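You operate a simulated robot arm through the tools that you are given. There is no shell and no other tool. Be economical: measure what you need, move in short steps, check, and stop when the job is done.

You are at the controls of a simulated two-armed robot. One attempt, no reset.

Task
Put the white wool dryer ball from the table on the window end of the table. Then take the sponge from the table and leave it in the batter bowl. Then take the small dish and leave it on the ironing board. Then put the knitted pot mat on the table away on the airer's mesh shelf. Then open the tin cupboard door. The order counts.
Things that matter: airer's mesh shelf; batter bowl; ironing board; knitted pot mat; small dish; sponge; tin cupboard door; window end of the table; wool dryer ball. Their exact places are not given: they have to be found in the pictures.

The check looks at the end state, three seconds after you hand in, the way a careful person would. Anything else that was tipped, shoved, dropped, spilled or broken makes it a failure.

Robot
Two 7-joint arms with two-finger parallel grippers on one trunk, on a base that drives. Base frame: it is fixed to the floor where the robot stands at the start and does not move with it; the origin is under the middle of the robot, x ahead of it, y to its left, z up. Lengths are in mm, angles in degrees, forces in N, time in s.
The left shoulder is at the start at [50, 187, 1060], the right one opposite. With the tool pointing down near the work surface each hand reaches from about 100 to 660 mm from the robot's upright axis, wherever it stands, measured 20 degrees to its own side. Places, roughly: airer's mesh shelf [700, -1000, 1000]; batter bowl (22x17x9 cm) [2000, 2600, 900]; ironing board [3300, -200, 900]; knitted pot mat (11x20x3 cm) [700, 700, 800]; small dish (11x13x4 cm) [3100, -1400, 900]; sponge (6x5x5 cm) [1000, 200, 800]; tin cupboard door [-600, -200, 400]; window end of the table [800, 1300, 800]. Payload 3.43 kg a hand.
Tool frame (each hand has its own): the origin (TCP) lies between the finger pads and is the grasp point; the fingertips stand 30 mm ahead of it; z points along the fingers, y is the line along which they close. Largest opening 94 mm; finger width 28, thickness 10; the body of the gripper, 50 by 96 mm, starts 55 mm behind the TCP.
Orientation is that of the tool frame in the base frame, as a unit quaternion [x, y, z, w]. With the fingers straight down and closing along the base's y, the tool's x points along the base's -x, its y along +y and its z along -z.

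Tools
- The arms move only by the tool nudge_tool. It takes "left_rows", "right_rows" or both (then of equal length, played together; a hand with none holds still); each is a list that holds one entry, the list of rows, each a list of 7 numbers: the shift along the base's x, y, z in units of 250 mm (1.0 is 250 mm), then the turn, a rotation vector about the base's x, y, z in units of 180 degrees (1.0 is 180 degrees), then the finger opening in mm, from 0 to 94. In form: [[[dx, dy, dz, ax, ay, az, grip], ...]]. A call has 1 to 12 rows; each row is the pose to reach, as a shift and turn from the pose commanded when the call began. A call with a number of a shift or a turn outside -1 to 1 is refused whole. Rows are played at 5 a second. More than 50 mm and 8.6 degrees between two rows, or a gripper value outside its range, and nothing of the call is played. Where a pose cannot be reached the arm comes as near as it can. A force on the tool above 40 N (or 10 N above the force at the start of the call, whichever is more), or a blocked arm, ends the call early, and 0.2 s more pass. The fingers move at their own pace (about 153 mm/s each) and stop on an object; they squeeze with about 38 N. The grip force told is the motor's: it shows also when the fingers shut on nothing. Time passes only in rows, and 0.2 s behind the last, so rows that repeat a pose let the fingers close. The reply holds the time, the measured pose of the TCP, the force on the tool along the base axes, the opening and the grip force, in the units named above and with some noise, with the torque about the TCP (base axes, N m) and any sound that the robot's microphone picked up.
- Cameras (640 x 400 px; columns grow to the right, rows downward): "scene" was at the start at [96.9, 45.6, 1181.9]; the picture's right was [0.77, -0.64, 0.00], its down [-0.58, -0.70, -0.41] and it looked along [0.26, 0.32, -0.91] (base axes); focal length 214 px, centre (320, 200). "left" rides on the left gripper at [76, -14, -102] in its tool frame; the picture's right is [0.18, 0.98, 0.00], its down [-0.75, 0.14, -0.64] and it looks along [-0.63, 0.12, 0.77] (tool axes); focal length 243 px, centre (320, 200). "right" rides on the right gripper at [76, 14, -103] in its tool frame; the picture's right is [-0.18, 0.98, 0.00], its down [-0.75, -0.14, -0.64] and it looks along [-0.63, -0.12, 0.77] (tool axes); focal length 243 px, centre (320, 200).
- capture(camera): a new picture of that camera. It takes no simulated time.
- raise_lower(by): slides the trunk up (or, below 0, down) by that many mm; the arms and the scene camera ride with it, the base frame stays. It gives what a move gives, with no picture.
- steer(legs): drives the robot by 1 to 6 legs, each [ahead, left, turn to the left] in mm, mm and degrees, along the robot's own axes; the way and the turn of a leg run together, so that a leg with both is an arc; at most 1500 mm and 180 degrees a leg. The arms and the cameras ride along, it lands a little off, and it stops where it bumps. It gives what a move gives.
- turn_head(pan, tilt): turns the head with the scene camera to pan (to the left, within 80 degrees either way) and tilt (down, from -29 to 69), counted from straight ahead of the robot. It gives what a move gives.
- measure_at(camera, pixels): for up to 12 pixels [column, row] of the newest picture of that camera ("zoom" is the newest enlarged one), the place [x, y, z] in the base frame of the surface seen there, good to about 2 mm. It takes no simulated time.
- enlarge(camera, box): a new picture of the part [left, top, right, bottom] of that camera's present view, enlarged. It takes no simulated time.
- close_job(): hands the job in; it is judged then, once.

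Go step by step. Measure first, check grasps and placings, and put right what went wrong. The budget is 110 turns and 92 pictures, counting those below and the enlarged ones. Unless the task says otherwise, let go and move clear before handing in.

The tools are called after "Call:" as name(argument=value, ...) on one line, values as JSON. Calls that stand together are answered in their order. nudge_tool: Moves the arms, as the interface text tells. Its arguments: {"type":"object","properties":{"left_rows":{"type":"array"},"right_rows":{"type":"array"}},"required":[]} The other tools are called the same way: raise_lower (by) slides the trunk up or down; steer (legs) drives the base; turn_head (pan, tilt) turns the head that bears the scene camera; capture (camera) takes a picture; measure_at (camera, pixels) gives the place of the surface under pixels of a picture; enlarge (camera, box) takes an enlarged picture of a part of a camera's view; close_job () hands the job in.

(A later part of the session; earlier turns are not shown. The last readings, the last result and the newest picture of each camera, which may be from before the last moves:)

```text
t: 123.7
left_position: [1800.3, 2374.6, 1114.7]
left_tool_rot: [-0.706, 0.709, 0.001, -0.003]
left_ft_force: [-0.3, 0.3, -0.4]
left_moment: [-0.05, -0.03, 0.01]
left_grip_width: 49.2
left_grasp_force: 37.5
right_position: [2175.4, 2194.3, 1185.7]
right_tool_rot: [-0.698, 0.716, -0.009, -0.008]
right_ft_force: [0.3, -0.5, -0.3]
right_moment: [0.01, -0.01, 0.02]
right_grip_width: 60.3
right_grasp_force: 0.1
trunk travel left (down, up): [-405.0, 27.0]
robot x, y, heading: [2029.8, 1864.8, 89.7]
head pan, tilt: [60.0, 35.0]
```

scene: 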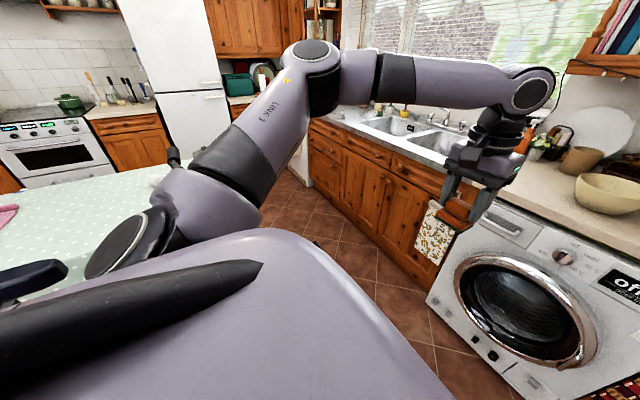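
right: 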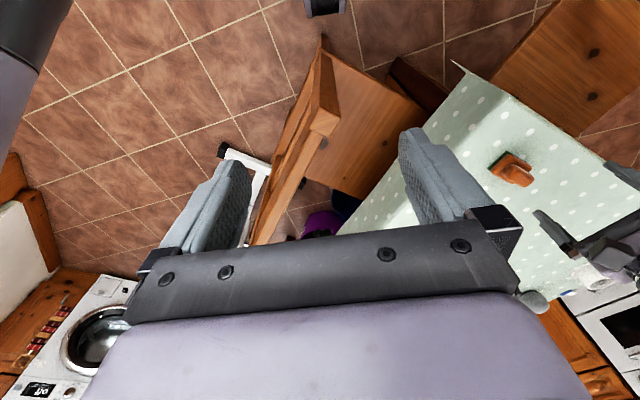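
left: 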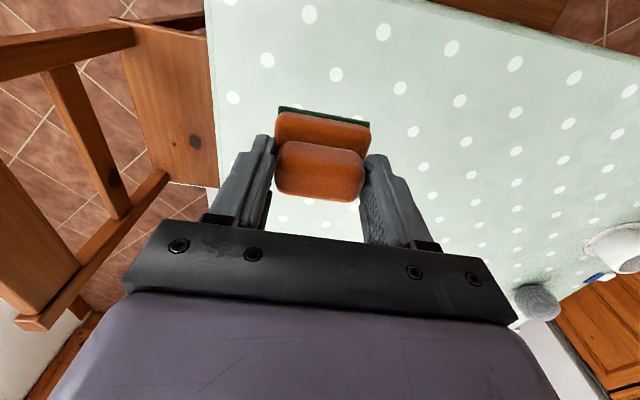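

Call:
steer(legs=[[0, -110, 0], [250, 0, 0]])

Call:
turn_head(pan=15, tilt=40)

Call:
capture(camera="scene")

Call:
capture(camera="left")

```text
t: 125.1
left_position: [1897.5, 2368.6, 1114.6]
left_tool_rot: [0.709, -0.706, 0.001, -0.001]
left_ft_force: [-0.7, 0.2, 0.5]
left_moment: [-0.03, -0.02, -0.05]
left_grip_width: 49.2
left_grasp_force: 37.8
right_position: [2268.7, 2185.8, 1185.7]
right_tool_rot: [-0.705, 0.709, -0.015, -0.004]
right_ft_force: [0.1, -0.6, 0.1]
right_moment: [0.03, -0.05, -0.02]
right_grip_width: 60.1
right_grasp_force: 0.0
trunk travel left (down, up): [-405.0, 27.0]
robot x, y, heading: [2132.7, 1860.5, 89.9]
head pan, tilt: [60.0, 35.0]
stopped in leg 1: the robot was blocked; the commanded pose is now the measured one
```

```text
t: 126.2
left_position: [1897.1, 2369.0, 1113.6]
left_tool_rot: [0.708, -0.706, 0.001, -0.002]
left_ft_force: [-0.8, 1.1, -1.4]
left_moment: [-0.03, 0.02, -0.05]
left_grip_width: 49.0
left_grasp_force: 37.8
right_position: [2268.9, 2186.7, 1185.2]
right_tool_rot: [-0.705, 0.709, -0.016, -0.004]
right_ft_force: [-0.4, -0.7, -0.4]
right_moment: [-0.03, -0.02, 0.03]
right_grip_width: 60.3
right_grasp_force: 0.1
trunk travel left (down, up): [-405.0, 27.0]
robot x, y, heading: [2139.6, 1858.3, 89.8]
head pan, tilt: [15.0, 40.0]
```

```text
38 pictures are left
```

scene: 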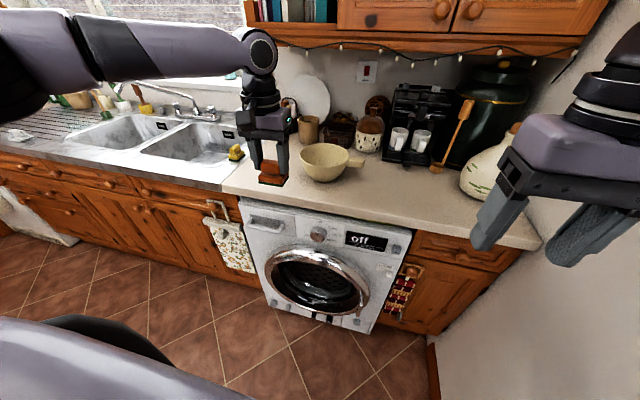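

```text
37 pictures are left
```

left: 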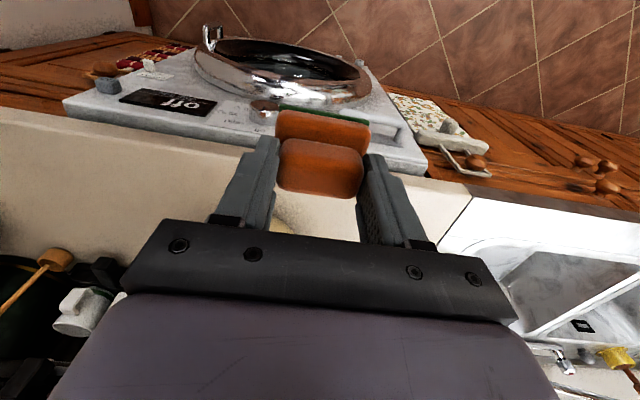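

The bowl is at (325,160). I'll pull the right hand back, shift 40 mm left off the wall, and go ahead.

Call:
nudge_tool(right_rows=[[[-0.1, -0.1, 0, 0, 0, 0, 60], [-0.15, -0.2, 0, 0, 0, 0, 60]]])

Call:
steer(legs=[[0, 50, 0], [250, 0, 0]])

Call:
capture(camera="scene")

```text
t: 126.8
left_position: [1906.4, 2372.2, 1112.9]
left_tool_rot: [0.708, -0.707, -0.001, 0.003]
left_ft_force: [0.4, -0.1, -0.3]
left_moment: [-0.03, -0.03, 0.0]
left_grip_width: 49.0
left_grasp_force: 37.8
right_position: [2241.8, 2142.0, 1182.6]
right_tool_rot: [-0.703, 0.711, -0.013, -0.01]
right_ft_force: [-1.0, 0.8, 0.0]
right_moment: [0.01, 0.03, 0.04]
right_grip_width: 59.9
right_grasp_force: 0.2
trunk travel left (down, up): [-405.0, 27.0]
robot x, y, heading: [2137.6, 1859.3, 90.1]
head pan, tilt: [15.0, 40.0]
```

```text
t: 129.2
left_position: [1857.5, 2614.8, 1114.4]
left_tool_rot: [0.709, -0.706, -0.001, 0.004]
left_ft_force: [-0.3, -0.2, 0.1]
left_moment: [0.05, -0.01, 0.0]
left_grip_width: 49.4
left_grasp_force: 38.2
right_position: [2190.9, 2385.7, 1182.8]
right_tool_rot: [-0.704, 0.71, -0.012, -0.011]
right_ft_force: [-0.2, 0.3, -0.7]
right_moment: [0.05, 0.01, 0.01]
right_grip_width: 60.0
right_grasp_force: 0.1
trunk travel left (down, up): [-405.0, 27.0]
robot x, y, heading: [2085.7, 2109.6, 89.9]
head pan, tilt: [15.0, 40.0]
stopped in leg 2: the robot was blocked; the commanded pose is now the measured one
```

```text
36 pictures are left
```

scene: 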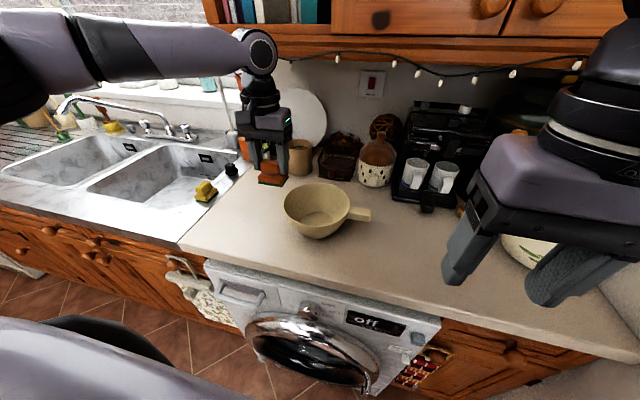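

The base is at (2086,2110). I'll measure the bowl from here.

Call:
measure_at(camera="scene", pixels=[[318, 205], [285, 205], [350, 205], [318, 182], [318, 222], [318, 237], [362, 214], [280, 165], [300, 155], [335, 175]])

```text
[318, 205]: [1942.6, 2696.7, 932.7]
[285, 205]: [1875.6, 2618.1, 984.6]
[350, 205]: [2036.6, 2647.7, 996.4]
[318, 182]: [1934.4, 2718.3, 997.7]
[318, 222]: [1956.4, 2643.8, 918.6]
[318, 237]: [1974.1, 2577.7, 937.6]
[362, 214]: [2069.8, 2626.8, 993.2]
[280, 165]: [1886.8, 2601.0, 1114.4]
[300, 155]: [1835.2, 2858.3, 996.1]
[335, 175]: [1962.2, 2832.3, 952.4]
```

The bowl's centre is (1955,2645), inner floor z≈918, rim ≈996. I'll move over it and lower to z≈1010 for a check.

Call:
nudge_tool(left_rows=[[[0.15, 0.04, 0, 0, 0, 0, 30], [0.3, 0.09, 0, 0, 0, 0, 30], [0.392, 0.12, 0, 0, 0, 0, 30], [0.392, 0.12, -0.15, 0, 0, 0, 30], [0.392, 0.12, -0.3, 0, 0, 0, 30], [0.392, 0.12, -0.4, 0, 0, 0, 30]]])

Call:
capture(camera="scene")

Call:
capture(camera="left")

```text
t: 130.7
left_position: [1894.0, 2590.7, 1049.8]
left_tool_rot: [0.71, -0.705, -0.005, -0.003]
left_ft_force: [-2.0, -9.9, 26.3]
left_moment: [-0.9, -0.03, -0.13]
left_grip_width: 49.5
left_grasp_force: 37.7
left hand out of reach, approached as far as the arm can: row 1, 2, 3, 4, 5, 6
right_position: [2193.3, 2387.3, 1182.3]
right_tool_rot: [-0.706, 0.708, -0.012, -0.009]
right_ft_force: [0.2, 0.8, -0.1]
right_moment: [-0.03, 0.01, 0.01]
right_grip_width: 60.1
right_grasp_force: 0.2
trunk travel left (down, up): [-405.0, 27.0]
robot x, y, heading: [2093.2, 2103.5, 90.1]
head pan, tilt: [15.0, 40.0]
stopped in row 6 (left hand): the force on the tool passed its limit (the readings are from after the stop); the commanded pose is now the measured one
```

```text
35 pictures are left
```

scene: 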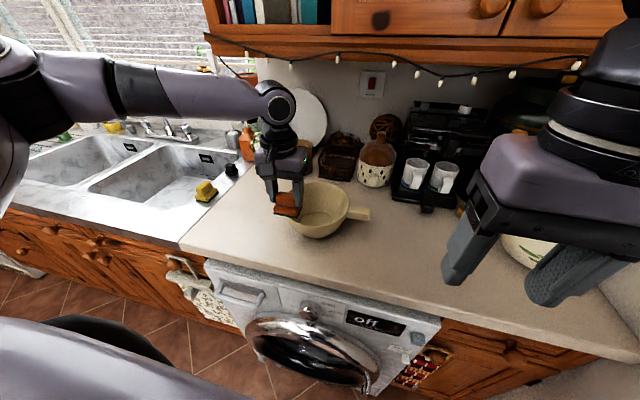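

```text
34 pictures are left
```

left: 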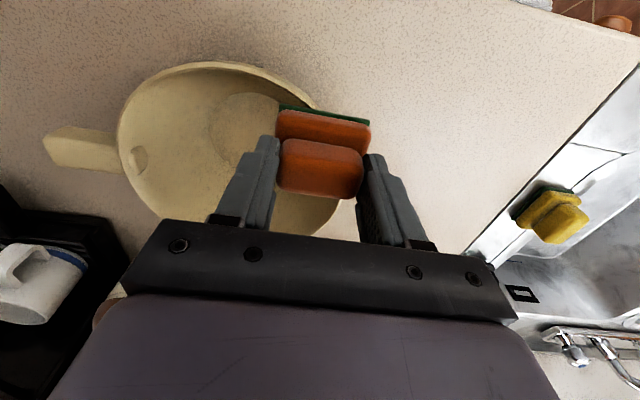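

The sponge's edge touched the bowl's left rim since the shoulder is too high for that reach. I'll lift off at once, then lower the trunk 150 mm.

Call:
nudge_tool(left_rows=[[[0, 0, 0.15, 0, 0, 0, 30], [0, 0, 0.35, 0, 0, 0, 30], [0, 0, 0.55, 0, 0, 0, 30], [0, 0, 0.7, 0, 0, 0, 30]]])

Call:
raise_lower(by=-150)

Call:
nudge_tool(left_rows=[[[0.12, 0.09, 0, 0, 0, 0, 30], [0.244, 0.21, 0, 0, 0, 0, 30], [0.244, 0.216, 0, 0, 0, 0, 30]]])

Call:
capture(camera="left")

```text
t: 131.7
left_position: [1886.1, 2585.6, 1197.7]
left_tool_rot: [0.71, -0.704, -0.005, -0.001]
left_ft_force: [0.8, -0.1, -1.5]
left_moment: [-0.01, -0.02, 0.03]
left_grip_width: 49.3
left_grasp_force: 37.9
left hand out of reach, approached as far as the arm can: row 3, 4
right_position: [2192.3, 2388.3, 1181.7]
right_tool_rot: [-0.703, 0.711, -0.013, -0.011]
right_ft_force: [-0.1, 0.8, -0.3]
right_moment: [-0.05, 0.02, -0.01]
right_grip_width: 60.0
right_grasp_force: 0.0
trunk travel left (down, up): [-405.0, 27.0]
robot x, y, heading: [2089.4, 2109.3, 89.9]
head pan, tilt: [15.0, 40.0]
```

```text
t: 133.5
left_position: [1885.7, 2585.6, 1049.6]
left_tool_rot: [0.711, -0.704, -0.006, -0.004]
left_ft_force: [-2.9, -0.6, 12.5]
left_moment: [-0.07, 0.04, 0.01]
left_grip_width: 49.1
left_grasp_force: 38.1
right_position: [2192.1, 2385.4, 1034.5]
right_tool_rot: [-0.705, 0.709, -0.013, -0.009]
right_ft_force: [-0.5, -0.4, -0.8]
right_moment: [-0.01, 0.02, 0.01]
right_grip_width: 60.1
right_grasp_force: 0.2
trunk travel left (down, up): [-255.0, 177.0]
robot x, y, heading: [2086.9, 2105.5, 89.9]
head pan, tilt: [15.0, 40.0]
```

```text
t: 134.0
left_position: [1886.0, 2585.8, 1050.4]
left_tool_rot: [0.71, -0.704, -0.008, -0.007]
left_ft_force: [-1.6, -4.2, 13.2]
left_moment: [-0.51, -0.28, -0.17]
left_grip_width: 49.0
left_grasp_force: 37.8
left hand out of reach, approached as far as the arm can: row 1, 2
right_position: [2191.2, 2386.2, 1033.3]
right_tool_rot: [-0.705, 0.709, -0.013, -0.01]
right_ft_force: [-0.1, 0.7, 0.1]
right_moment: [0.01, -0.01, 0.02]
right_grip_width: 59.8
right_grasp_force: 0.0
trunk travel left (down, up): [-255.0, 177.0]
robot x, y, heading: [2088.7, 2106.2, 90.2]
head pan, tilt: [15.0, 40.0]
stopped in row 2 (left hand): the force on the tool passed its limit (the readings are from after the stop); the commanded pose is now the measured one
```

```text
33 pictures are left
```

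left: 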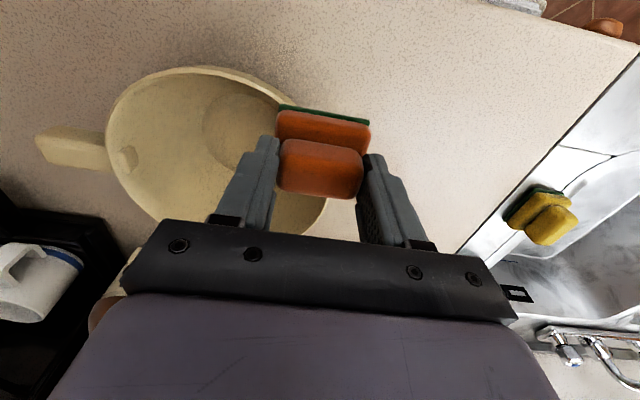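

The sponge presses lightly on the rim. I'll lift, shift the robot 45 mm right to line the shoulder up, then tilt the hand forward ~20° for reach.

Call:
nudge_tool(left_rows=[[[0, 0, 0.1, 0, 0, 0, 30], [0, 0, 0.25, 0, 0, 0, 30], [-0.02, -0.05, 0.25, 0.04, 0, 0, 30], [-0.02, -0.05, 0.25, 0.08, 0, 0, 30], [-0.02, -0.05, 0.25, 0.12, 0, 0, 30]]])

Call:
steer(legs=[[0, -45, 0]])

Call:
capture(camera="scene")

```text
t: 135.2
left_position: [1878.1, 2573.4, 1109.1]
left_tool_rot: [0.696, -0.69, -0.139, -0.138]
left_ft_force: [1.1, -0.6, 0.6]
left_moment: [-0.02, 0.02, -0.04]
left_grip_width: 49.4
left_grasp_force: 38.0
left hand out of reach, approached as far as the arm can: row 1, 2
right_position: [2191.6, 2388.3, 1032.3]
right_tool_rot: [-0.704, 0.71, -0.012, -0.011]
right_ft_force: [-1.0, 0.1, 0.5]
right_moment: [-0.02, 0.02, 0.01]
right_grip_width: 60.0
right_grasp_force: 0.1
trunk travel left (down, up): [-255.0, 177.0]
robot x, y, heading: [2086.4, 2105.8, 89.8]
head pan, tilt: [15.0, 40.0]
```

```text
t: 136.1
left_position: [1923.1, 2574.2, 1109.9]
left_tool_rot: [0.697, -0.69, -0.138, -0.138]
left_ft_force: [-0.5, 0.0, -0.9]
left_moment: [0.01, 0.0, 0.01]
left_grip_width: 49.3
left_grasp_force: 37.6
right_position: [2237.2, 2387.4, 1031.9]
right_tool_rot: [-0.704, 0.71, -0.013, -0.01]
right_ft_force: [-0.3, 0.7, -0.3]
right_moment: [0.02, 0.03, 0.03]
right_grip_width: 60.1
right_grasp_force: 0.1
trunk travel left (down, up): [-255.0, 177.0]
robot x, y, heading: [2129.8, 2105.2, 90.0]
head pan, tilt: [15.0, 40.0]
```

```text
32 pictures are left
```

scene: 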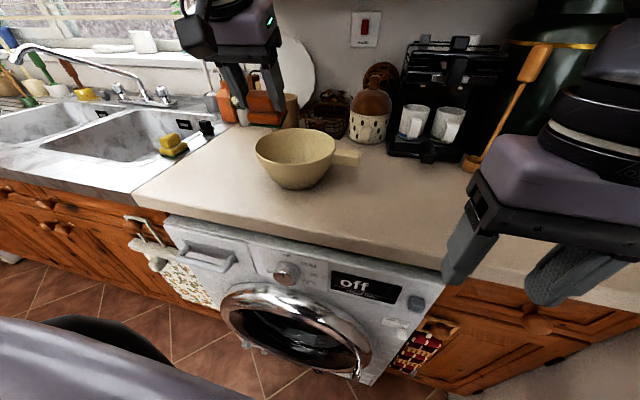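

Bowl fine at (297,155). I'll re-measure it in case it shifted and then move over it.

Call:
measure_at(camera="scene", pixels=[[297, 130], [257, 150], [334, 148], [297, 164], [297, 150], [297, 187], [310, 162]])

Call:
nudge_tool(left_rows=[[[0.06, 0.1, 0, 0, 0, 0, 30], [0.12, 0.2, 0, 0, 0, 0, 30], [0.13, 0.28, 0, 0, 0, 0, 30]]])

Call:
capture(camera="left")

```text
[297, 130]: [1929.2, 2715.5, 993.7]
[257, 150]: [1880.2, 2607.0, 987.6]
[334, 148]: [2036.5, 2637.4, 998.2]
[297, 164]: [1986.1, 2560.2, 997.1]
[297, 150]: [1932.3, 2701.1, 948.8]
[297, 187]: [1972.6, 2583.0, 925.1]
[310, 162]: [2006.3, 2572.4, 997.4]
```

```text
t: 136.9
left_position: [1938.7, 2628.3, 1092.1]
left_tool_rot: [0.698, -0.69, -0.138, -0.137]
left_ft_force: [0.2, 0.8, -0.2]
left_moment: [-0.02, -0.03, 0.01]
left_grip_width: 49.1
left_grasp_force: 37.3
left hand out of reach, approached as far as the arm can: row 2, 3
right_position: [2235.1, 2389.0, 1031.9]
right_tool_rot: [-0.704, 0.71, -0.014, -0.01]
right_ft_force: [0.5, 0.4, 0.0]
right_moment: [-0.03, -0.01, -0.01]
right_grip_width: 60.2
right_grasp_force: 0.0
trunk travel left (down, up): [-255.0, 177.0]
robot x, y, heading: [2132.3, 2108.7, 90.0]
head pan, tilt: [15.0, 40.0]
```

```text
31 pictures are left
```

left: 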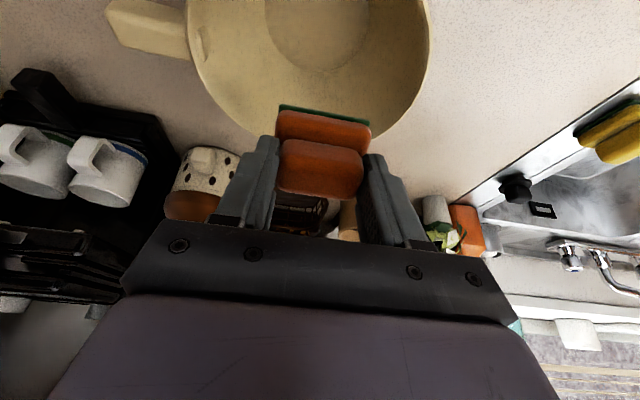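

The sponge is just inside the bowl's footprint. I'll shift x +15 mm, raise the right hand, then lower by the trunk to keep the reach.

Call:
nudge_tool(left_rows=[[[0.04, 0, 0, 0, 0, 0, 30], [0.06, 0, 0, 0, 0, 0, 30], [0.06, 0, 0, 0, 0, 0, 30]]], right_rows=[[[-0.05, 0, 0.15, 0, 0, 0, 60], [-0.1, 0, 0.3, 0, 0, 0, 60], [-0.1, 0, 0.4, 0, 0, 0, 60]]])

Call:
raise_lower(by=-70)

Call:
capture(camera="scene")

```text
t: 137.7
left_position: [1947.1, 2623.5, 1090.0]
left_tool_rot: [0.698, -0.689, -0.138, -0.138]
left_ft_force: [0.8, -0.6, 0.8]
left_moment: [-0.01, 0.03, 0.01]
left_grip_width: 49.3
left_grasp_force: 37.7
left hand out of reach, approached as far as the arm can: row 1, 2, 3
right_position: [2214.1, 2392.9, 1115.6]
right_tool_rot: [-0.7, 0.714, -0.018, -0.003]
right_ft_force: [0.5, 5.6, -13.8]
right_moment: [0.79, -0.19, -0.13]
right_grip_width: 60.3
right_grasp_force: 0.0
trunk travel left (down, up): [-255.0, 177.0]
robot x, y, heading: [2135.1, 2104.8, 89.8]
head pan, tilt: [15.0, 40.0]
stopped in row 3 (right hand): the force on the tool passed its limit (the readings are from after the stop); the commanded pose is now the measured one
```

```text
t: 138.7
left_position: [1947.5, 2623.2, 1021.8]
left_tool_rot: [0.698, -0.69, -0.137, -0.138]
left_ft_force: [0.5, -0.7, -0.6]
left_moment: [-0.03, -0.02, 0.01]
left_grip_width: 49.4
left_grasp_force: 38.3
right_position: [2213.7, 2392.6, 1044.9]
right_tool_rot: [-0.701, 0.713, -0.016, -0.003]
right_ft_force: [2.6, 13.0, -17.7]
right_moment: [0.18, 0.01, 0.02]
right_grip_width: 60.1
right_grasp_force: 0.1
trunk travel left (down, up): [-185.0, 247.0]
robot x, y, heading: [2133.0, 2106.2, 89.9]
head pan, tilt: [15.0, 40.0]
```

```text
30 pictures are left
```

scene: 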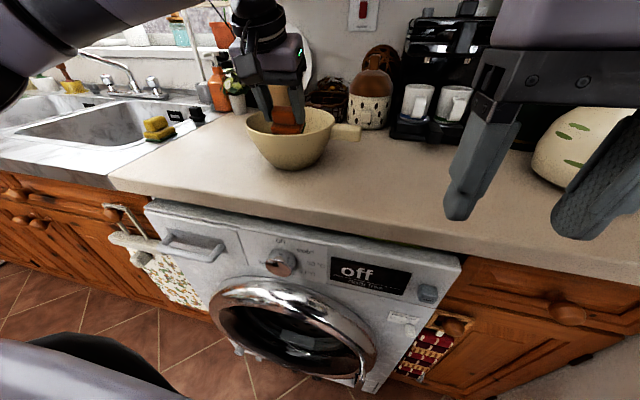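

The sponge is inside the bowl's mouth. I'll relieve the right hand (head contact), lower 40 more, and release.

Call:
nudge_tool(right_rows=[[[0.02, 0, -0.08, 0, 0, 0, 60], [0.04, 0, -0.16, 0, 0, 0, 60]]])

Call:
raise_lower(by=-42)

Call:
capture(camera="left")

```text
t: 139.3
left_position: [1947.2, 2624.3, 1020.6]
left_tool_rot: [0.698, -0.689, -0.138, -0.138]
left_ft_force: [0.0, 0.2, -0.6]
left_moment: [-0.01, 0.01, -0.01]
left_grip_width: 49.1
left_grasp_force: 37.8
right_position: [2223.0, 2391.5, 1006.0]
right_tool_rot: [-0.702, 0.712, -0.017, -0.004]
right_ft_force: [0.4, -0.2, 0.0]
right_moment: [-0.03, 0.0, 0.02]
right_grip_width: 60.0
right_grasp_force: 0.2
trunk travel left (down, up): [-185.0, 247.0]
robot x, y, heading: [2129.0, 2104.3, 90.2]
head pan, tilt: [15.0, 40.0]
```

```text
t: 140.2
left_position: [1946.7, 2623.8, 978.6]
left_tool_rot: [0.698, -0.689, -0.138, -0.138]
left_ft_force: [0.1, 0.2, -1.0]
left_moment: [0.0, -0.03, 0.0]
left_grip_width: 49.4
left_grasp_force: 37.4
right_position: [2224.0, 2392.6, 964.1]
right_tool_rot: [-0.703, 0.711, -0.016, -0.005]
right_ft_force: [0.5, 0.4, 0.5]
right_moment: [0.03, 0.02, 0.0]
right_grip_width: 59.8
right_grasp_force: 0.0
trunk travel left (down, up): [-143.0, 289.0]
robot x, y, heading: [2131.4, 2107.3, 89.9]
head pan, tilt: [15.0, 40.0]
```

```text
29 pictures are left
```

left: 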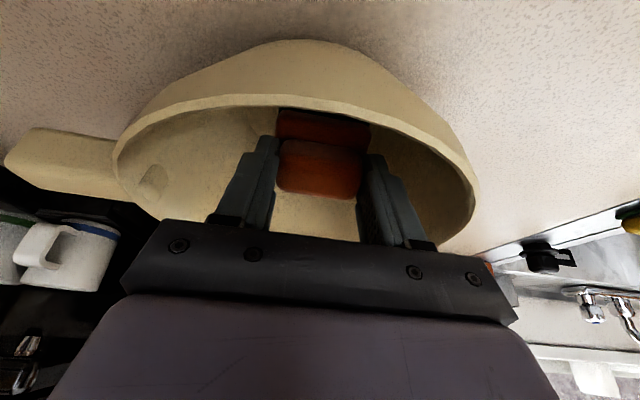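

The sponge is inside the bowl. I'll open to 72 mm and rise via the trunk.

Call:
nudge_tool(left_rows=[[[0, 0, 0, 0, 0, 0, 60], [0, 0, 0, 0, 0, 0, 72], [0, 0, 0, 0, 0, 0, 72]]])

Call:
raise_lower(by=150)

Call:
capture(camera="left")

```text
t: 141.0
left_position: [1946.7, 2623.8, 979.9]
left_tool_rot: [0.697, -0.69, -0.138, -0.137]
left_ft_force: [-0.2, -0.2, -0.4]
left_moment: [0.01, 0.01, -0.01]
left_grip_width: 71.9
left_grasp_force: 0.0
right_position: [2224.2, 2393.2, 964.3]
right_tool_rot: [-0.702, 0.712, -0.017, -0.004]
right_ft_force: [-1.1, 0.0, -0.3]
right_moment: [-0.01, 0.02, 0.03]
right_grip_width: 59.9
right_grasp_force: 0.0
trunk travel left (down, up): [-143.0, 289.0]
robot x, y, heading: [2130.2, 2106.0, 90.0]
head pan, tilt: [15.0, 40.0]
```

```text
t: 142.7
left_position: [1945.8, 2623.6, 1128.3]
left_tool_rot: [0.698, -0.689, -0.138, -0.138]
left_ft_force: [-0.6, -0.1, -0.6]
left_moment: [-0.02, -0.02, 0.04]
left_grip_width: 72.0
left_grasp_force: 0.1
right_position: [2223.7, 2393.3, 1113.2]
right_tool_rot: [-0.702, 0.712, -0.016, -0.004]
right_ft_force: [0.6, -0.6, 0.8]
right_moment: [-0.03, -0.01, -0.01]
right_grip_width: 59.9
right_grasp_force: 0.1
trunk travel left (down, up): [-293.0, 139.0]
robot x, y, heading: [2132.0, 2107.1, 89.9]
head pan, tilt: [15.0, 40.0]
```

```text
28 pictures are left
```

left: 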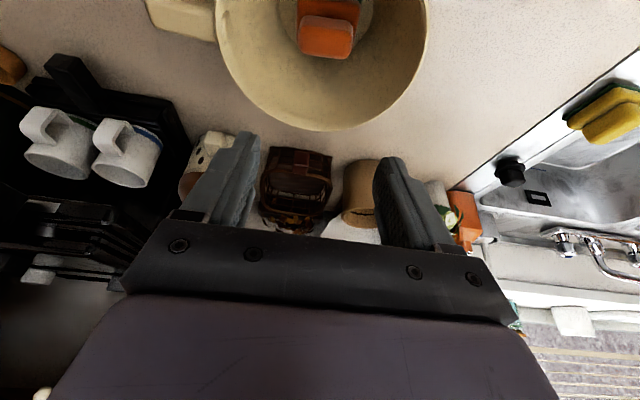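

The sponge rests in the bowl. I'll retreat, tuck the left hand, and head for the dish cabinet.

Call:
steer(legs=[[-250, 0, 0], [0, 75, 0], [-1500, 0, 0]])

Call:
nudge_tool(left_rows=[[[0, -0.15, 0, -0.03, 0, 0, 94], [0, -0.3, 0, -0.06, 0, 0, 94], [0, -0.45, 0, -0.09, 0, 0, 94], [0, -0.6, 0, -0.12, 0, 0, 94], [0, -0.75, 0, -0.123, 0, 0, 94]]], right_rows=[[[0.05, 0.05, 0, 0, 0, 0, 94], [0.1, 0.1, 0, 0, 0, 0, 94], [0.15, 0.15, 0, 0, 0, 0, 94], [0.2, 0.15, 0, 0, 0, 0, 94], [0.3, 0.15, 0, 0, 0, 0, 94]]])

Call:
steer(legs=[[0, 0, -90], [100, -1000, 0]])

Call:
turn_head(pan=-15, tilt=22)

Call:
capture(camera="scene")

```text
t: 143.6
left_position: [1946.0, 2607.8, 1128.5]
left_tool_rot: [0.698, -0.689, -0.138, -0.136]
left_ft_force: [-1.0, 0.3, 0.3]
left_moment: [-0.01, 0.04, 0.0]
left_grip_width: 72.0
left_grasp_force: 0.0
right_position: [2223.3, 2377.5, 1109.5]
right_tool_rot: [-0.703, 0.71, -0.022, -0.012]
right_ft_force: [1.0, 0.5, 0.2]
right_moment: [-0.02, 0.0, 0.03]
right_grip_width: 60.1
right_grasp_force: 0.0
trunk travel left (down, up): [-293.0, 139.0]
robot x, y, heading: [2128.8, 2091.5, 89.8]
head pan, tilt: [15.0, 40.0]
stopped in leg 1: the robot was blocked; the commanded pose is now the measured one
```

```text
t: 144.9
left_position: [1929.8, 2424.9, 1125.8]
left_tool_rot: [0.719, -0.695, 0.004, 0.001]
left_ft_force: [-0.5, 0.1, 0.3]
left_moment: [-0.01, -0.08, 0.01]
left_grip_width: 94.0
left_grasp_force: 0.1
right_position: [2239.3, 2412.0, 1081.3]
right_tool_rot: [0.758, -0.647, 0.077, 0.016]
right_ft_force: [0.3, -0.5, 0.7]
right_moment: [-0.02, -0.01, -0.02]
right_grip_width: 93.8
right_grasp_force: 0.0
trunk travel left (down, up): [-293.0, 139.0]
robot x, y, heading: [2128.8, 2093.2, 91.1]
head pan, tilt: [15.0, 40.0]
stopped in row 5 (right hand): the arm was blocked; the commanded pose is now the measured one
```

```text
t: 146.6
left_position: [2023.7, 2462.6, 1127.4]
left_tool_rot: [-0.629, 0.777, 0.0, -0.002]
left_ft_force: [-0.2, 1.1, 0.0]
left_moment: [-0.03, -0.03, -0.02]
left_grip_width: 94.3
left_grasp_force: 0.1
right_position: [2279.1, 2359.4, 1038.2]
right_tool_rot: [0.725, -0.672, 0.131, 0.066]
right_ft_force: [0.0, -0.3, 0.4]
right_moment: [-0.02, 0.01, 0.02]
right_grip_width: 93.8
right_grasp_force: 0.0
trunk travel left (down, up): [-293.0, 139.0]
robot x, y, heading: [2129.9, 2091.2, 77.5]
head pan, tilt: [15.0, 40.0]
stopped in leg 1: the robot was blocked; the commanded pose is now the measured one
```

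```text
t: 147.5
left_position: [2023.9, 2463.7, 1125.5]
left_tool_rot: [-0.628, 0.778, -0.003, -0.003]
left_ft_force: [-0.5, 0.4, 0.5]
left_moment: [0.0, 0.0, 0.01]
left_grip_width: 93.8
left_grasp_force: 0.1
right_position: [2280.4, 2360.2, 1038.7]
right_tool_rot: [0.724, -0.674, 0.13, 0.065]
right_ft_force: [-0.1, 0.7, 0.6]
right_moment: [-0.04, 0.01, 0.03]
right_grip_width: 94.1
right_grasp_force: 0.0
trunk travel left (down, up): [-293.0, 139.0]
robot x, y, heading: [2131.3, 2095.1, 77.0]
head pan, tilt: [-15.0, 22.0]
```

```text
27 pictures are left
```

scene: 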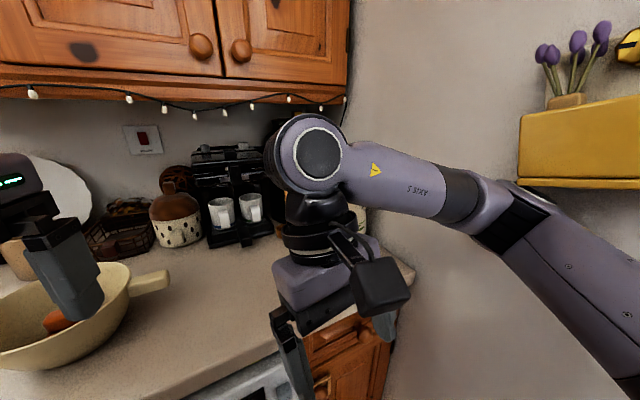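

Moving back was blocked by the right arm against the wall, and the robot turned slightly. I'll slide left off the wall, then turn back.

Call:
steer(legs=[[-15, 80, 0]])

```text
t: 148.6
left_position: [1942.9, 2457.7, 1129.2]
left_tool_rot: [-0.628, 0.778, 0.002, 0.001]
left_ft_force: [-0.9, 0.9, 0.0]
left_moment: [0.03, 0.0, -0.01]
left_grip_width: 94.0
left_grasp_force: 0.1
right_position: [2201.1, 2356.1, 1044.4]
right_tool_rot: [0.723, -0.677, 0.122, 0.057]
right_ft_force: [0.1, 0.0, -0.6]
right_moment: [0.0, 0.01, 0.05]
right_grip_width: 93.8
right_grasp_force: 0.1
trunk travel left (down, up): [-293.0, 139.0]
robot x, y, heading: [2047.8, 2096.5, 76.8]
head pan, tilt: [-15.0, 22.0]
```

Call:
steer(legs=[[0, 0, 13], [-300, 0, 0]])

```text
t: 151.4
left_position: [1866.6, 2127.2, 1130.1]
left_tool_rot: [0.709, -0.705, -0.003, 0.001]
left_ft_force: [-0.4, -1.0, -0.1]
left_moment: [0.01, 0.01, 0.0]
left_grip_width: 93.9
left_grasp_force: 0.0
right_position: [2138.8, 2083.6, 1045.0]
right_tool_rot: [0.792, -0.595, 0.127, 0.044]
right_ft_force: [0.0, 0.4, -0.7]
right_moment: [0.01, -0.01, 0.02]
right_grip_width: 93.9
right_grasp_force: 0.1
trunk travel left (down, up): [-293.0, 139.0]
robot x, y, heading: [2047.9, 1793.6, 89.7]
head pan, tilt: [-15.0, 22.0]
```

Call:
steer(legs=[[0, 30, 0], [-1450, 0, 0]])

```text
t: 159.2
left_position: [1817.6, 650.4, 1130.0]
left_tool_rot: [-0.703, 0.711, 0.002, -0.001]
left_ft_force: [-0.2, -0.1, -1.0]
left_moment: [-0.02, 0.03, -0.01]
left_grip_width: 94.1
left_grasp_force: 0.0
right_position: [2089.4, 601.8, 1044.9]
right_tool_rot: [0.787, -0.602, 0.127, 0.045]
right_ft_force: [0.4, 0.0, 0.4]
right_moment: [-0.01, -0.01, 0.0]
right_grip_width: 94.1
right_grasp_force: 0.0
trunk travel left (down, up): [-293.0, 139.0]
robot x, y, heading: [1994.3, 317.5, 88.4]
head pan, tilt: [-15.0, 22.0]
```

Clear of the bike. I'll straighten the right hand's orientation and position, then turn to face the dish wall.

Call:
nudge_tool(right_rows=[[[0.12, 0.02, 0, 0.02, 0.009, -0.0235, 94], [0.24, 0.04, 0, 0.04, 0.018, -0.047, 94], [0.36, 0.06, 0.05, 0.06, 0.027, -0.07, 94], [0.42, 0.08, 0.1, 0.0787, 0.036, -0.0933, 94]]])

Call:
steer(legs=[[0, 0, -88.5], [100, -1450, 0]])

Call:
turn_head(pan=-5, tilt=25)

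Call:
capture(camera="scene")

```text
t: 160.2
left_position: [1816.5, 651.4, 1129.4]
left_tool_rot: [-0.703, 0.711, 0.003, 0.0]
left_ft_force: [-0.4, 0.0, 0.1]
left_moment: [0.01, -0.02, -0.01]
left_grip_width: 94.2
left_grasp_force: 0.0
right_position: [2195.5, 621.0, 1069.2]
right_tool_rot: [-0.696, 0.718, -0.001, 0.0]
right_ft_force: [-0.5, 0.2, 0.2]
right_moment: [-0.02, 0.01, -0.03]
right_grip_width: 93.9
right_grasp_force: 0.1
trunk travel left (down, up): [-293.0, 139.0]
robot x, y, heading: [1994.8, 315.8, 88.4]
head pan, tilt: [-15.0, 22.0]
```

```text
t: 171.2
left_position: [2413.4, -940.0, 1129.4]
left_tool_rot: [-0.004, 1.0, 0.001, 0.002]
left_ft_force: [-0.5, 0.0, -1.0]
left_moment: [-0.02, -0.01, -0.02]
left_grip_width: 93.9
left_grasp_force: 0.1
right_position: [2391.2, -1317.5, 1069.1]
right_tool_rot: [0.004, 1.0, 0.0, -0.001]
right_ft_force: [-0.3, -0.8, -1.4]
right_moment: [-0.04, 0.0, -0.04]
right_grip_width: 93.8
right_grasp_force: 0.0
trunk travel left (down, up): [-293.0, 139.0]
robot x, y, heading: [2081.8, -1119.6, -0.6]
head pan, tilt: [-15.0, 22.0]
```

```text
t: 171.9
left_position: [2413.1, -939.7, 1129.7]
left_tool_rot: [-0.004, 1.0, 0.002, 0.002]
left_ft_force: [0.7, -0.3, 0.4]
left_moment: [-0.01, -0.04, 0.01]
left_grip_width: 94.2
left_grasp_force: 0.0
right_position: [2390.4, -1316.7, 1069.6]
right_tool_rot: [0.004, 1.0, 0.0, -0.001]
right_ft_force: [0.5, 0.0, -0.1]
right_moment: [-0.01, 0.0, 0.0]
right_grip_width: 93.8
right_grasp_force: 0.1
trunk travel left (down, up): [-293.0, 139.0]
robot x, y, heading: [2083.9, -1121.7, -0.4]
head pan, tilt: [-5.0, 25.0]
```

```text
26 pictures are left
```

scene: 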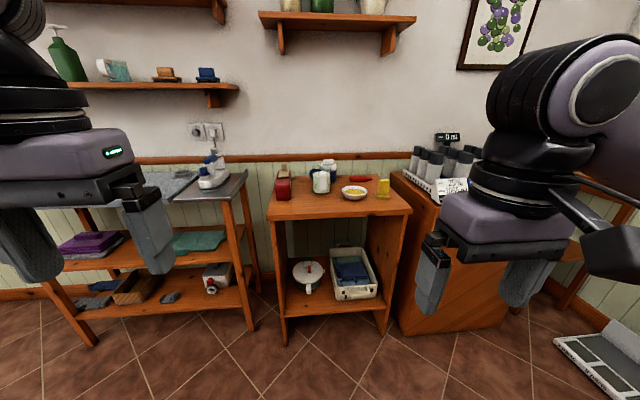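

The dish at (354,192) seems to hold something yellow, so it has to stay level. I'll zoom and measure.

Call:
enlarge(camera="scene", box=[270, 160, 410, 250])

Call:
measure_at(camera="scene", pixels=[[354, 187], [354, 199], [341, 192], [367, 192], [354, 192], [290, 215], [400, 210], [282, 188], [382, 188], [240, 185], [175, 195], [210, 178]])

```text
4.44 times, centred on (340, 205) of scene
```

zoom: 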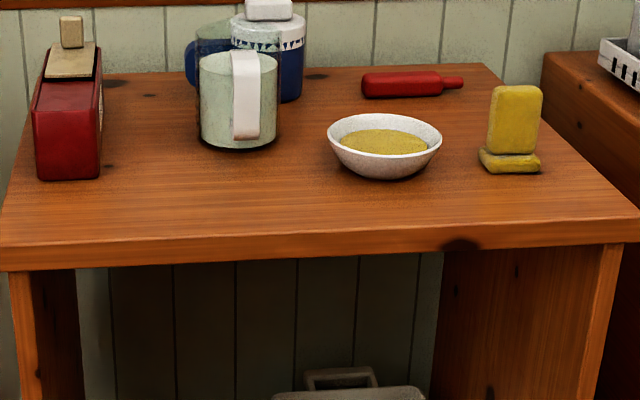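

```text
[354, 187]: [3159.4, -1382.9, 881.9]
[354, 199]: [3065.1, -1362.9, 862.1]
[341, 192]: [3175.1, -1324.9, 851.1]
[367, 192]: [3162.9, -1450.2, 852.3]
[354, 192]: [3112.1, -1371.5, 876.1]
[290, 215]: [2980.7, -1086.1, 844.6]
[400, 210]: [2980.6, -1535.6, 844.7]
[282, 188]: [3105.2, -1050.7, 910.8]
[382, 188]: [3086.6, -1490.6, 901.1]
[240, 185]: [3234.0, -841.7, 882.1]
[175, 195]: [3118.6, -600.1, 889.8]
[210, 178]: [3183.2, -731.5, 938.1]
```

The dish (rim z≈885, centre ≈(3112,-1380), wall flaring ~35–40°) holds powder. I'll pinch its near rim with fingers tilted along the wall, so first I turn the right wrist 90° here in free space.

Call:
nudge_tool(right_rows=[[[0, 0, 0, 0, 0, 0.0455, 94], [0, 0, 0, 0, 0, 0.091, 94], [0, 0, 0, 0, 0, 0.1365, 94], [0, 0, 0, 0, 0, 0.182, 94], [0, 0, 0, 0, 0, 0.2275, 94], [0, 0, 0, 0, 0, 0.273, 94], [0, 0, 0, 0, 0, 0.3185, 94], [0, 0, 0, 0, 0, 0.364, 94], [0, 0, 0, 0, 0, 0.4095, 94], [0, 0, 0, 0, 0, 0.455, 94], [0, 0, 0, 0, 0, 0.5, 94]]])

Call:
nudge_tool(right_rows=[[[0, 0, 0, 0, -0.045, 0, 60], [0, 0, 0, 0, -0.09, 0, 50], [0, 0, 0, 0, -0.135, 0, 50], [0, 0, 0, 0, -0.18, 0, 50]]])

Call:
steer(legs=[[480, -60, 0]])

```text
t: 174.3
left_position: [2413.0, -938.8, 1129.3]
left_tool_rot: [-0.005, 1.0, 0.002, 0.001]
left_ft_force: [0.3, -0.7, 0.1]
left_moment: [0.02, -0.01, -0.03]
left_grip_width: 94.1
left_grasp_force: 0.1
right_position: [2356.1, -1291.7, 1061.4]
right_tool_rot: [-0.704, 0.711, -0.001, -0.001]
right_ft_force: [0.0, 0.0, -0.3]
right_moment: [-0.01, 0.02, 0.0]
right_grip_width: 94.2
right_grasp_force: 0.1
right hand out of reach, approached as far as the arm can: row 10, 11
trunk travel left (down, up): [-293.0, 139.0]
robot x, y, heading: [2083.3, -1126.3, -0.3]
head pan, tilt: [-5.0, 25.0]
```

```text
t: 175.3
left_position: [2413.6, -939.4, 1128.7]
left_tool_rot: [-0.005, 1.0, 0.002, 0.002]
left_ft_force: [-0.3, -0.2, 0.0]
left_moment: [0.02, 0.0, 0.02]
left_grip_width: 93.8
left_grasp_force: 0.1
right_position: [2364.2, -1286.9, 1070.6]
right_tool_rot: [-0.675, 0.682, -0.198, 0.198]
right_ft_force: [-0.7, 0.4, 0.5]
right_moment: [0.0, -0.01, 0.0]
right_grip_width: 49.9
right_grasp_force: 0.0
right hand out of reach, approached as far as the arm can: row 4
trunk travel left (down, up): [-293.0, 139.0]
robot x, y, heading: [2086.6, -1126.0, -0.4]
head pan, tilt: [-5.0, 25.0]
```

```text
t: 178.2
left_position: [2891.5, -1000.9, 1129.2]
left_tool_rot: [-0.005, 1.0, 0.002, 0.001]
left_ft_force: [0.7, 0.2, 0.2]
left_moment: [0.0, 0.03, -0.03]
left_grip_width: 93.8
left_grasp_force: 0.1
right_position: [2844.1, -1348.8, 1069.4]
right_tool_rot: [-0.676, 0.682, -0.197, 0.198]
right_ft_force: [0.4, -0.3, -0.2]
right_moment: [0.01, -0.01, 0.01]
right_grip_width: 49.7
right_grasp_force: 0.1
trunk travel left (down, up): [-293.0, 139.0]
robot x, y, heading: [2563.1, -1187.1, -0.3]
head pan, tilt: [-5.0, 25.0]
```

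I'll test how far the turned and tilted hand can go ahead and down over free space in front of the cabinet.

Call:
nudge_tool(right_rows=[[[0.15, -0.05, -0.05, 0, 0, 0, 50], [0.3, -0.1, -0.1, 0, 0, 0, 50], [0.4, -0.15, -0.2, 0, 0, 0, 50]]])

Call:
capture(camera="scene")

```text
t: 178.9
left_position: [2892.1, -1001.7, 1130.5]
left_tool_rot: [-0.005, 1.0, 0.002, 0.002]
left_ft_force: [-0.7, -0.4, 0.4]
left_moment: [0.03, 0.0, 0.01]
left_grip_width: 94.0
left_grasp_force: 0.0
right_position: [2887.0, -1339.5, 1031.3]
right_tool_rot: [-0.676, 0.682, -0.197, 0.198]
right_ft_force: [-0.8, -0.1, -0.2]
right_moment: [0.03, -0.03, -0.01]
right_grip_width: 50.1
right_grasp_force: 0.0
right hand out of reach, approached as far as the arm can: row 1, 2, 3
trunk travel left (down, up): [-293.0, 139.0]
robot x, y, heading: [2561.8, -1185.3, 0.0]
head pan, tilt: [-5.0, 25.0]
```

```text
24 pictures are left
```

scene: 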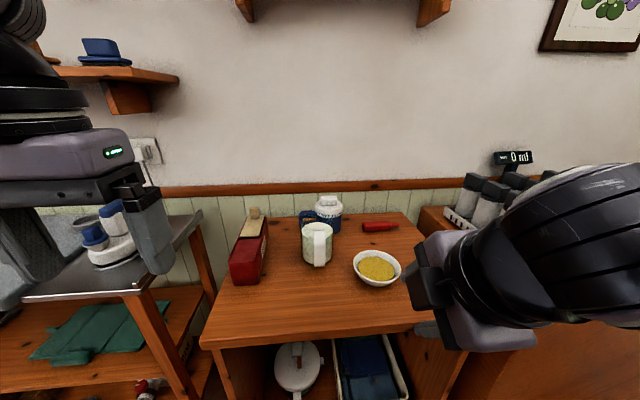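

I'll measure the dish exactly from this nearer view.

Call:
enlarge(camera="scene", box=[330, 230, 430, 300])

Call:
measure_at(camera="scene", pixels=[[376, 251], [376, 284], [376, 279], [354, 265], [400, 267], [376, 270], [376, 300], [320, 240], [376, 336], [376, 281]])

```text
5.71 times, centred on (380, 265) of scene
```

zoom: 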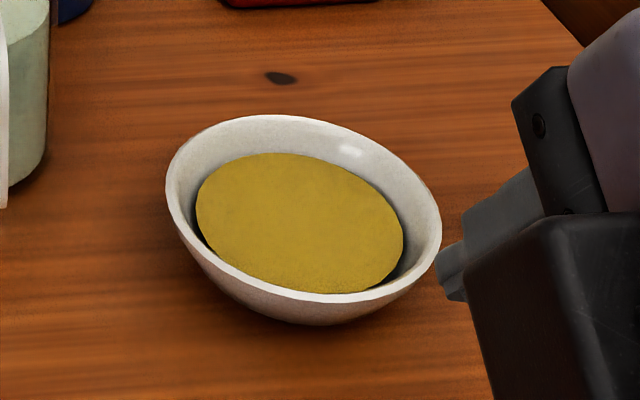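

```text
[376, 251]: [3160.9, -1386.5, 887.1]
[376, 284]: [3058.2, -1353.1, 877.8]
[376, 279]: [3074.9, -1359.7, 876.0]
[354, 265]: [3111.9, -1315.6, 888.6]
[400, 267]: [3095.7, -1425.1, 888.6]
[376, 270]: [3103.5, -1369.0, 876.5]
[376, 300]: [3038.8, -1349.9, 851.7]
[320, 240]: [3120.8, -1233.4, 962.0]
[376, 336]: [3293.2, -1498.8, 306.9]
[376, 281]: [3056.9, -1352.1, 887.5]
```

The dish rim's near point is about (3055,-1372,888); the powder surface is at 876. I'll drive so the hand sits behind and above that point.

Call:
steer(legs=[[128, -33, 0]])

Call:
raise_lower(by=-80)

Call:
capture(camera="right")

```text
t: 180.3
left_position: [2994.9, -1027.5, 1130.0]
left_tool_rot: [-0.01, 1.0, 0.002, 0.0]
left_ft_force: [-0.4, 0.4, 1.1]
left_moment: [-0.01, -0.01, 0.03]
left_grip_width: 93.8
left_grasp_force: 0.1
right_position: [2992.8, -1365.4, 1031.6]
right_tool_rot: [-0.678, 0.681, -0.196, 0.198]
right_ft_force: [0.0, -0.1, 0.0]
right_moment: [0.0, 0.02, 0.03]
right_grip_width: 50.0
right_grasp_force: 0.0
trunk travel left (down, up): [-293.0, 139.0]
robot x, y, heading: [2667.1, -1212.5, 0.1]
head pan, tilt: [-5.0, 25.0]
stopped in leg 1: the robot was blocked; the commanded pose is now the measured one
```

```text
t: 181.4
left_position: [2996.6, -1027.6, 1048.5]
left_tool_rot: [-0.01, 1.0, 0.001, 0.0]
left_ft_force: [0.0, -0.7, 1.2]
left_moment: [-0.02, 0.01, -0.02]
left_grip_width: 93.8
left_grasp_force: 0.1
right_position: [2993.4, -1366.7, 951.4]
right_tool_rot: [-0.678, 0.68, -0.195, 0.198]
right_ft_force: [0.4, 0.5, -0.1]
right_moment: [0.03, 0.01, 0.0]
right_grip_width: 50.0
right_grasp_force: 0.0
trunk travel left (down, up): [-213.0, 219.0]
robot x, y, heading: [2667.2, -1211.8, 0.1]
head pan, tilt: [-5.0, 25.0]
```

```text
22 pictures are left
```

right: 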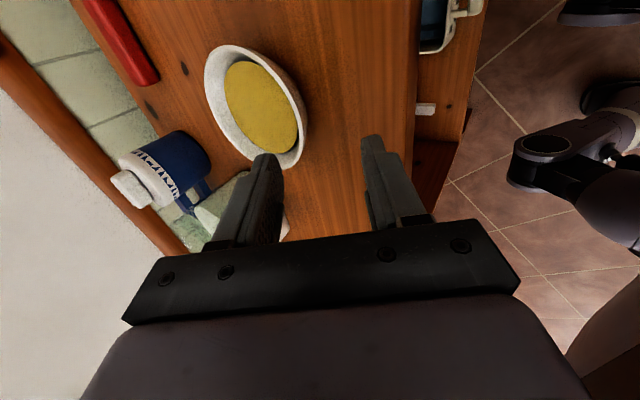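

The base is stopped by the cabinet at x≈2667. I'll test the reach to the pre-grasp point (3014,-1372,951).

Call:
nudge_tool(right_rows=[[[0.04, -0.01, 0, 0, 0, 0, 50], [0.084, -0.02, 0, 0, 0, 0, 50], [0.084, -0.02, 0, 0, 0, 0, 50]]])

```text
t: 182.2
left_position: [2995.9, -1027.7, 1048.0]
left_tool_rot: [-0.01, 1.0, 0.002, 0.0]
left_ft_force: [0.6, -0.1, 0.8]
left_moment: [-0.01, -0.01, -0.02]
left_grip_width: 94.1
left_grasp_force: 0.0
right_position: [2992.8, -1366.9, 951.2]
right_tool_rot: [-0.678, 0.68, -0.196, 0.198]
right_ft_force: [-0.5, 0.9, 0.4]
right_moment: [0.0, -0.03, 0.04]
right_grip_width: 50.0
right_grasp_force: 0.0
right hand out of reach, approached as far as the arm can: row 1, 2, 3
trunk travel left (down, up): [-213.0, 219.0]
robot x, y, heading: [2664.8, -1212.8, 0.2]
head pan, tilt: [-5.0, 25.0]
```

The 90° turned wrist can't reach. I'll undo it and instead pinch the dish's right rim with the nominal wrist rolled inward ~28°, keeping clear of the yellow scrubber.

Call:
raise_lower(by=90)

Call:
nudge_tool(right_rows=[[[-0.02, 0, 0, 0, 0.045, 0, 50], [-0.04, 0, 0, 0, 0.09, 0, 50], [-0.08, 0, 0, 0, 0.135, 0, 50], [-0.12, 0, 0, 0, 0.18, 0, 50]]])

Call:
nudge_tool(right_rows=[[[0, -0.02, 0, 0, 0, -0.0455, 50], [0, -0.04, 0, 0, 0, -0.091, 50], [0, -0.06, 0, 0, 0, -0.1365, 50], [0, -0.08, 0, 0, 0, -0.182, 50], [0, -0.1, 0, 0, 0, -0.2275, 50], [0, -0.12, 0, 0, 0, -0.273, 50], [0, -0.14, 0, 0, 0, -0.3185, 50], [0, -0.16, 0, 0, 0, -0.364, 50], [0, -0.2, 0, 0, 0, -0.4095, 50], [0, -0.25, 0, 0, 0, -0.455, 50], [0, -0.3, 0, 0, 0, -0.5, 50]]])

Call:
capture(camera="scene")

```text
t: 183.5
left_position: [2994.9, -1028.1, 1138.7]
left_tool_rot: [-0.009, 1.0, 0.002, 0.0]
left_ft_force: [-0.6, -0.7, 0.3]
left_moment: [0.01, 0.01, 0.0]
left_grip_width: 94.0
left_grasp_force: 0.0
right_position: [2993.3, -1366.0, 1042.4]
right_tool_rot: [-0.678, 0.68, -0.195, 0.198]
right_ft_force: [0.2, 0.1, -0.6]
right_moment: [0.0, -0.01, 0.01]
right_grip_width: 50.3
right_grasp_force: 0.1
trunk travel left (down, up): [-303.0, 129.0]
robot x, y, heading: [2663.1, -1212.8, 0.1]
head pan, tilt: [-5.0, 25.0]
```

```text
t: 184.5
left_position: [2995.5, -1027.4, 1138.1]
left_tool_rot: [-0.01, 1.0, 0.002, 0.001]
left_ft_force: [0.2, -0.6, -0.8]
left_moment: [-0.02, 0.0, -0.01]
left_grip_width: 94.2
left_grasp_force: 0.0
right_position: [2956.8, -1362.9, 1041.3]
right_tool_rot: [-0.705, 0.709, 0.001, 0.0]
right_ft_force: [0.8, 0.0, -0.3]
right_moment: [0.01, 0.01, 0.01]
right_grip_width: 49.8
right_grasp_force: 0.2
right hand out of reach, approached as far as the arm can: row 1, 2, 3, 4
trunk travel left (down, up): [-303.0, 129.0]
robot x, y, heading: [2669.1, -1214.9, 0.2]
head pan, tilt: [-5.0, 25.0]
```

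```text
t: 186.9
left_position: [2994.8, -1027.5, 1139.6]
left_tool_rot: [-0.01, 1.0, 0.001, 0.0]
left_ft_force: [-0.6, -0.1, 0.4]
left_moment: [0.04, -0.01, -0.01]
left_grip_width: 93.9
left_grasp_force: 0.0
right_position: [2957.7, -1438.7, 1042.0]
right_tool_rot: [0.002, 1.0, 0.001, 0.001]
right_ft_force: [0.8, -0.7, -0.4]
right_moment: [0.01, 0.02, 0.0]
right_grip_width: 50.0
right_grasp_force: 0.0
trunk travel left (down, up): [-303.0, 129.0]
robot x, y, heading: [2667.7, -1212.9, 0.3]
head pan, tilt: [-5.0, 25.0]
```

```text
21 pictures are left
```

scene: 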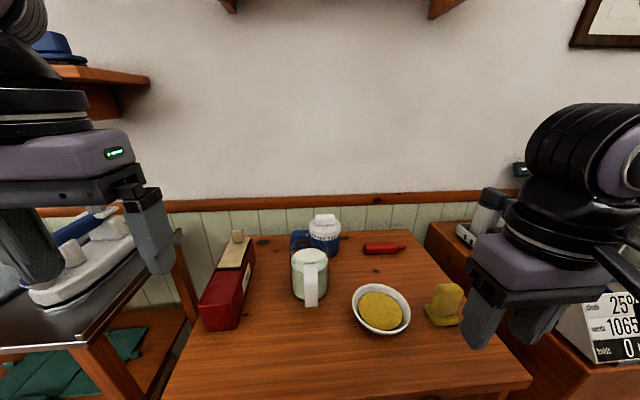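

Call:
measure_at(camera="scene", pixels=[[445, 287], [430, 300], [460, 290], [432, 312], [446, 300], [402, 293], [405, 305], [409, 315], [380, 287], [378, 332], [353, 300], [445, 322]])

```text
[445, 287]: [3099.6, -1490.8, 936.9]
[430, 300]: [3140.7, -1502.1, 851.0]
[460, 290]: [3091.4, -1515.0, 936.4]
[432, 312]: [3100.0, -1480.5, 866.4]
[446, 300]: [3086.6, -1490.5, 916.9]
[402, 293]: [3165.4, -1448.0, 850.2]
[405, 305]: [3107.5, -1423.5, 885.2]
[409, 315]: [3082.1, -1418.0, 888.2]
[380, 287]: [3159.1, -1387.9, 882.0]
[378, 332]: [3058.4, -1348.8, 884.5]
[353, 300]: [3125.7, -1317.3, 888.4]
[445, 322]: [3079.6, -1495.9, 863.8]
```

The scrubber's upright is at x 3087–3105, y<-1480, top 937. By turning the robot ~20° left, the rim pinch at (3124,-1429) keeps the gripper behind the scrubber. I'll reposition and roll the hand.

Call:
steer(legs=[[-25, -100, 0], [0, 0, 20]])

Call:
nudge_tool(right_rows=[[[0, 0, 0, 0.037, 0.0135, 0, 44], [0, 0, 0, 0.074, 0.027, 0, 44], [0, 0, 0, 0.11, 0.04, 0, 44], [0, 0, 0, 0.146, 0.053, 0, 44]]])

```text
t: 189.1
left_position: [2887.3, -1024.8, 1138.2]
left_tool_rot: [-0.182, 0.983, 0.001, -0.001]
left_ft_force: [-0.4, 0.4, 0.4]
left_moment: [-0.03, 0.04, -0.02]
left_grip_width: 94.1
left_grasp_force: 0.1
right_position: [2991.8, -1423.7, 1042.9]
right_tool_rot: [-0.172, 0.985, 0.0, 0.001]
right_ft_force: [-0.8, -0.2, 0.3]
right_moment: [-0.03, 0.01, -0.01]
right_grip_width: 50.0
right_grasp_force: 0.1
trunk travel left (down, up): [-303.0, 129.0]
robot x, y, heading: [2644.7, -1310.2, 20.3]
head pan, tilt: [-5.0, 25.0]
```

```text
t: 190.1
left_position: [2888.1, -1024.6, 1139.3]
left_tool_rot: [-0.182, 0.983, 0.002, 0.0]
left_ft_force: [0.5, -0.2, -0.5]
left_moment: [0.01, 0.03, 0.03]
left_grip_width: 94.2
left_grasp_force: 0.0
right_position: [2991.4, -1424.7, 1042.0]
right_tool_rot: [-0.167, 0.956, 0.239, -0.041]
right_ft_force: [-0.6, 0.4, -0.1]
right_moment: [-0.04, 0.01, -0.03]
right_grip_width: 43.9
right_grasp_force: 0.2
trunk travel left (down, up): [-303.0, 129.0]
robot x, y, heading: [2644.2, -1311.9, 20.4]
head pan, tilt: [-5.0, 25.0]
```

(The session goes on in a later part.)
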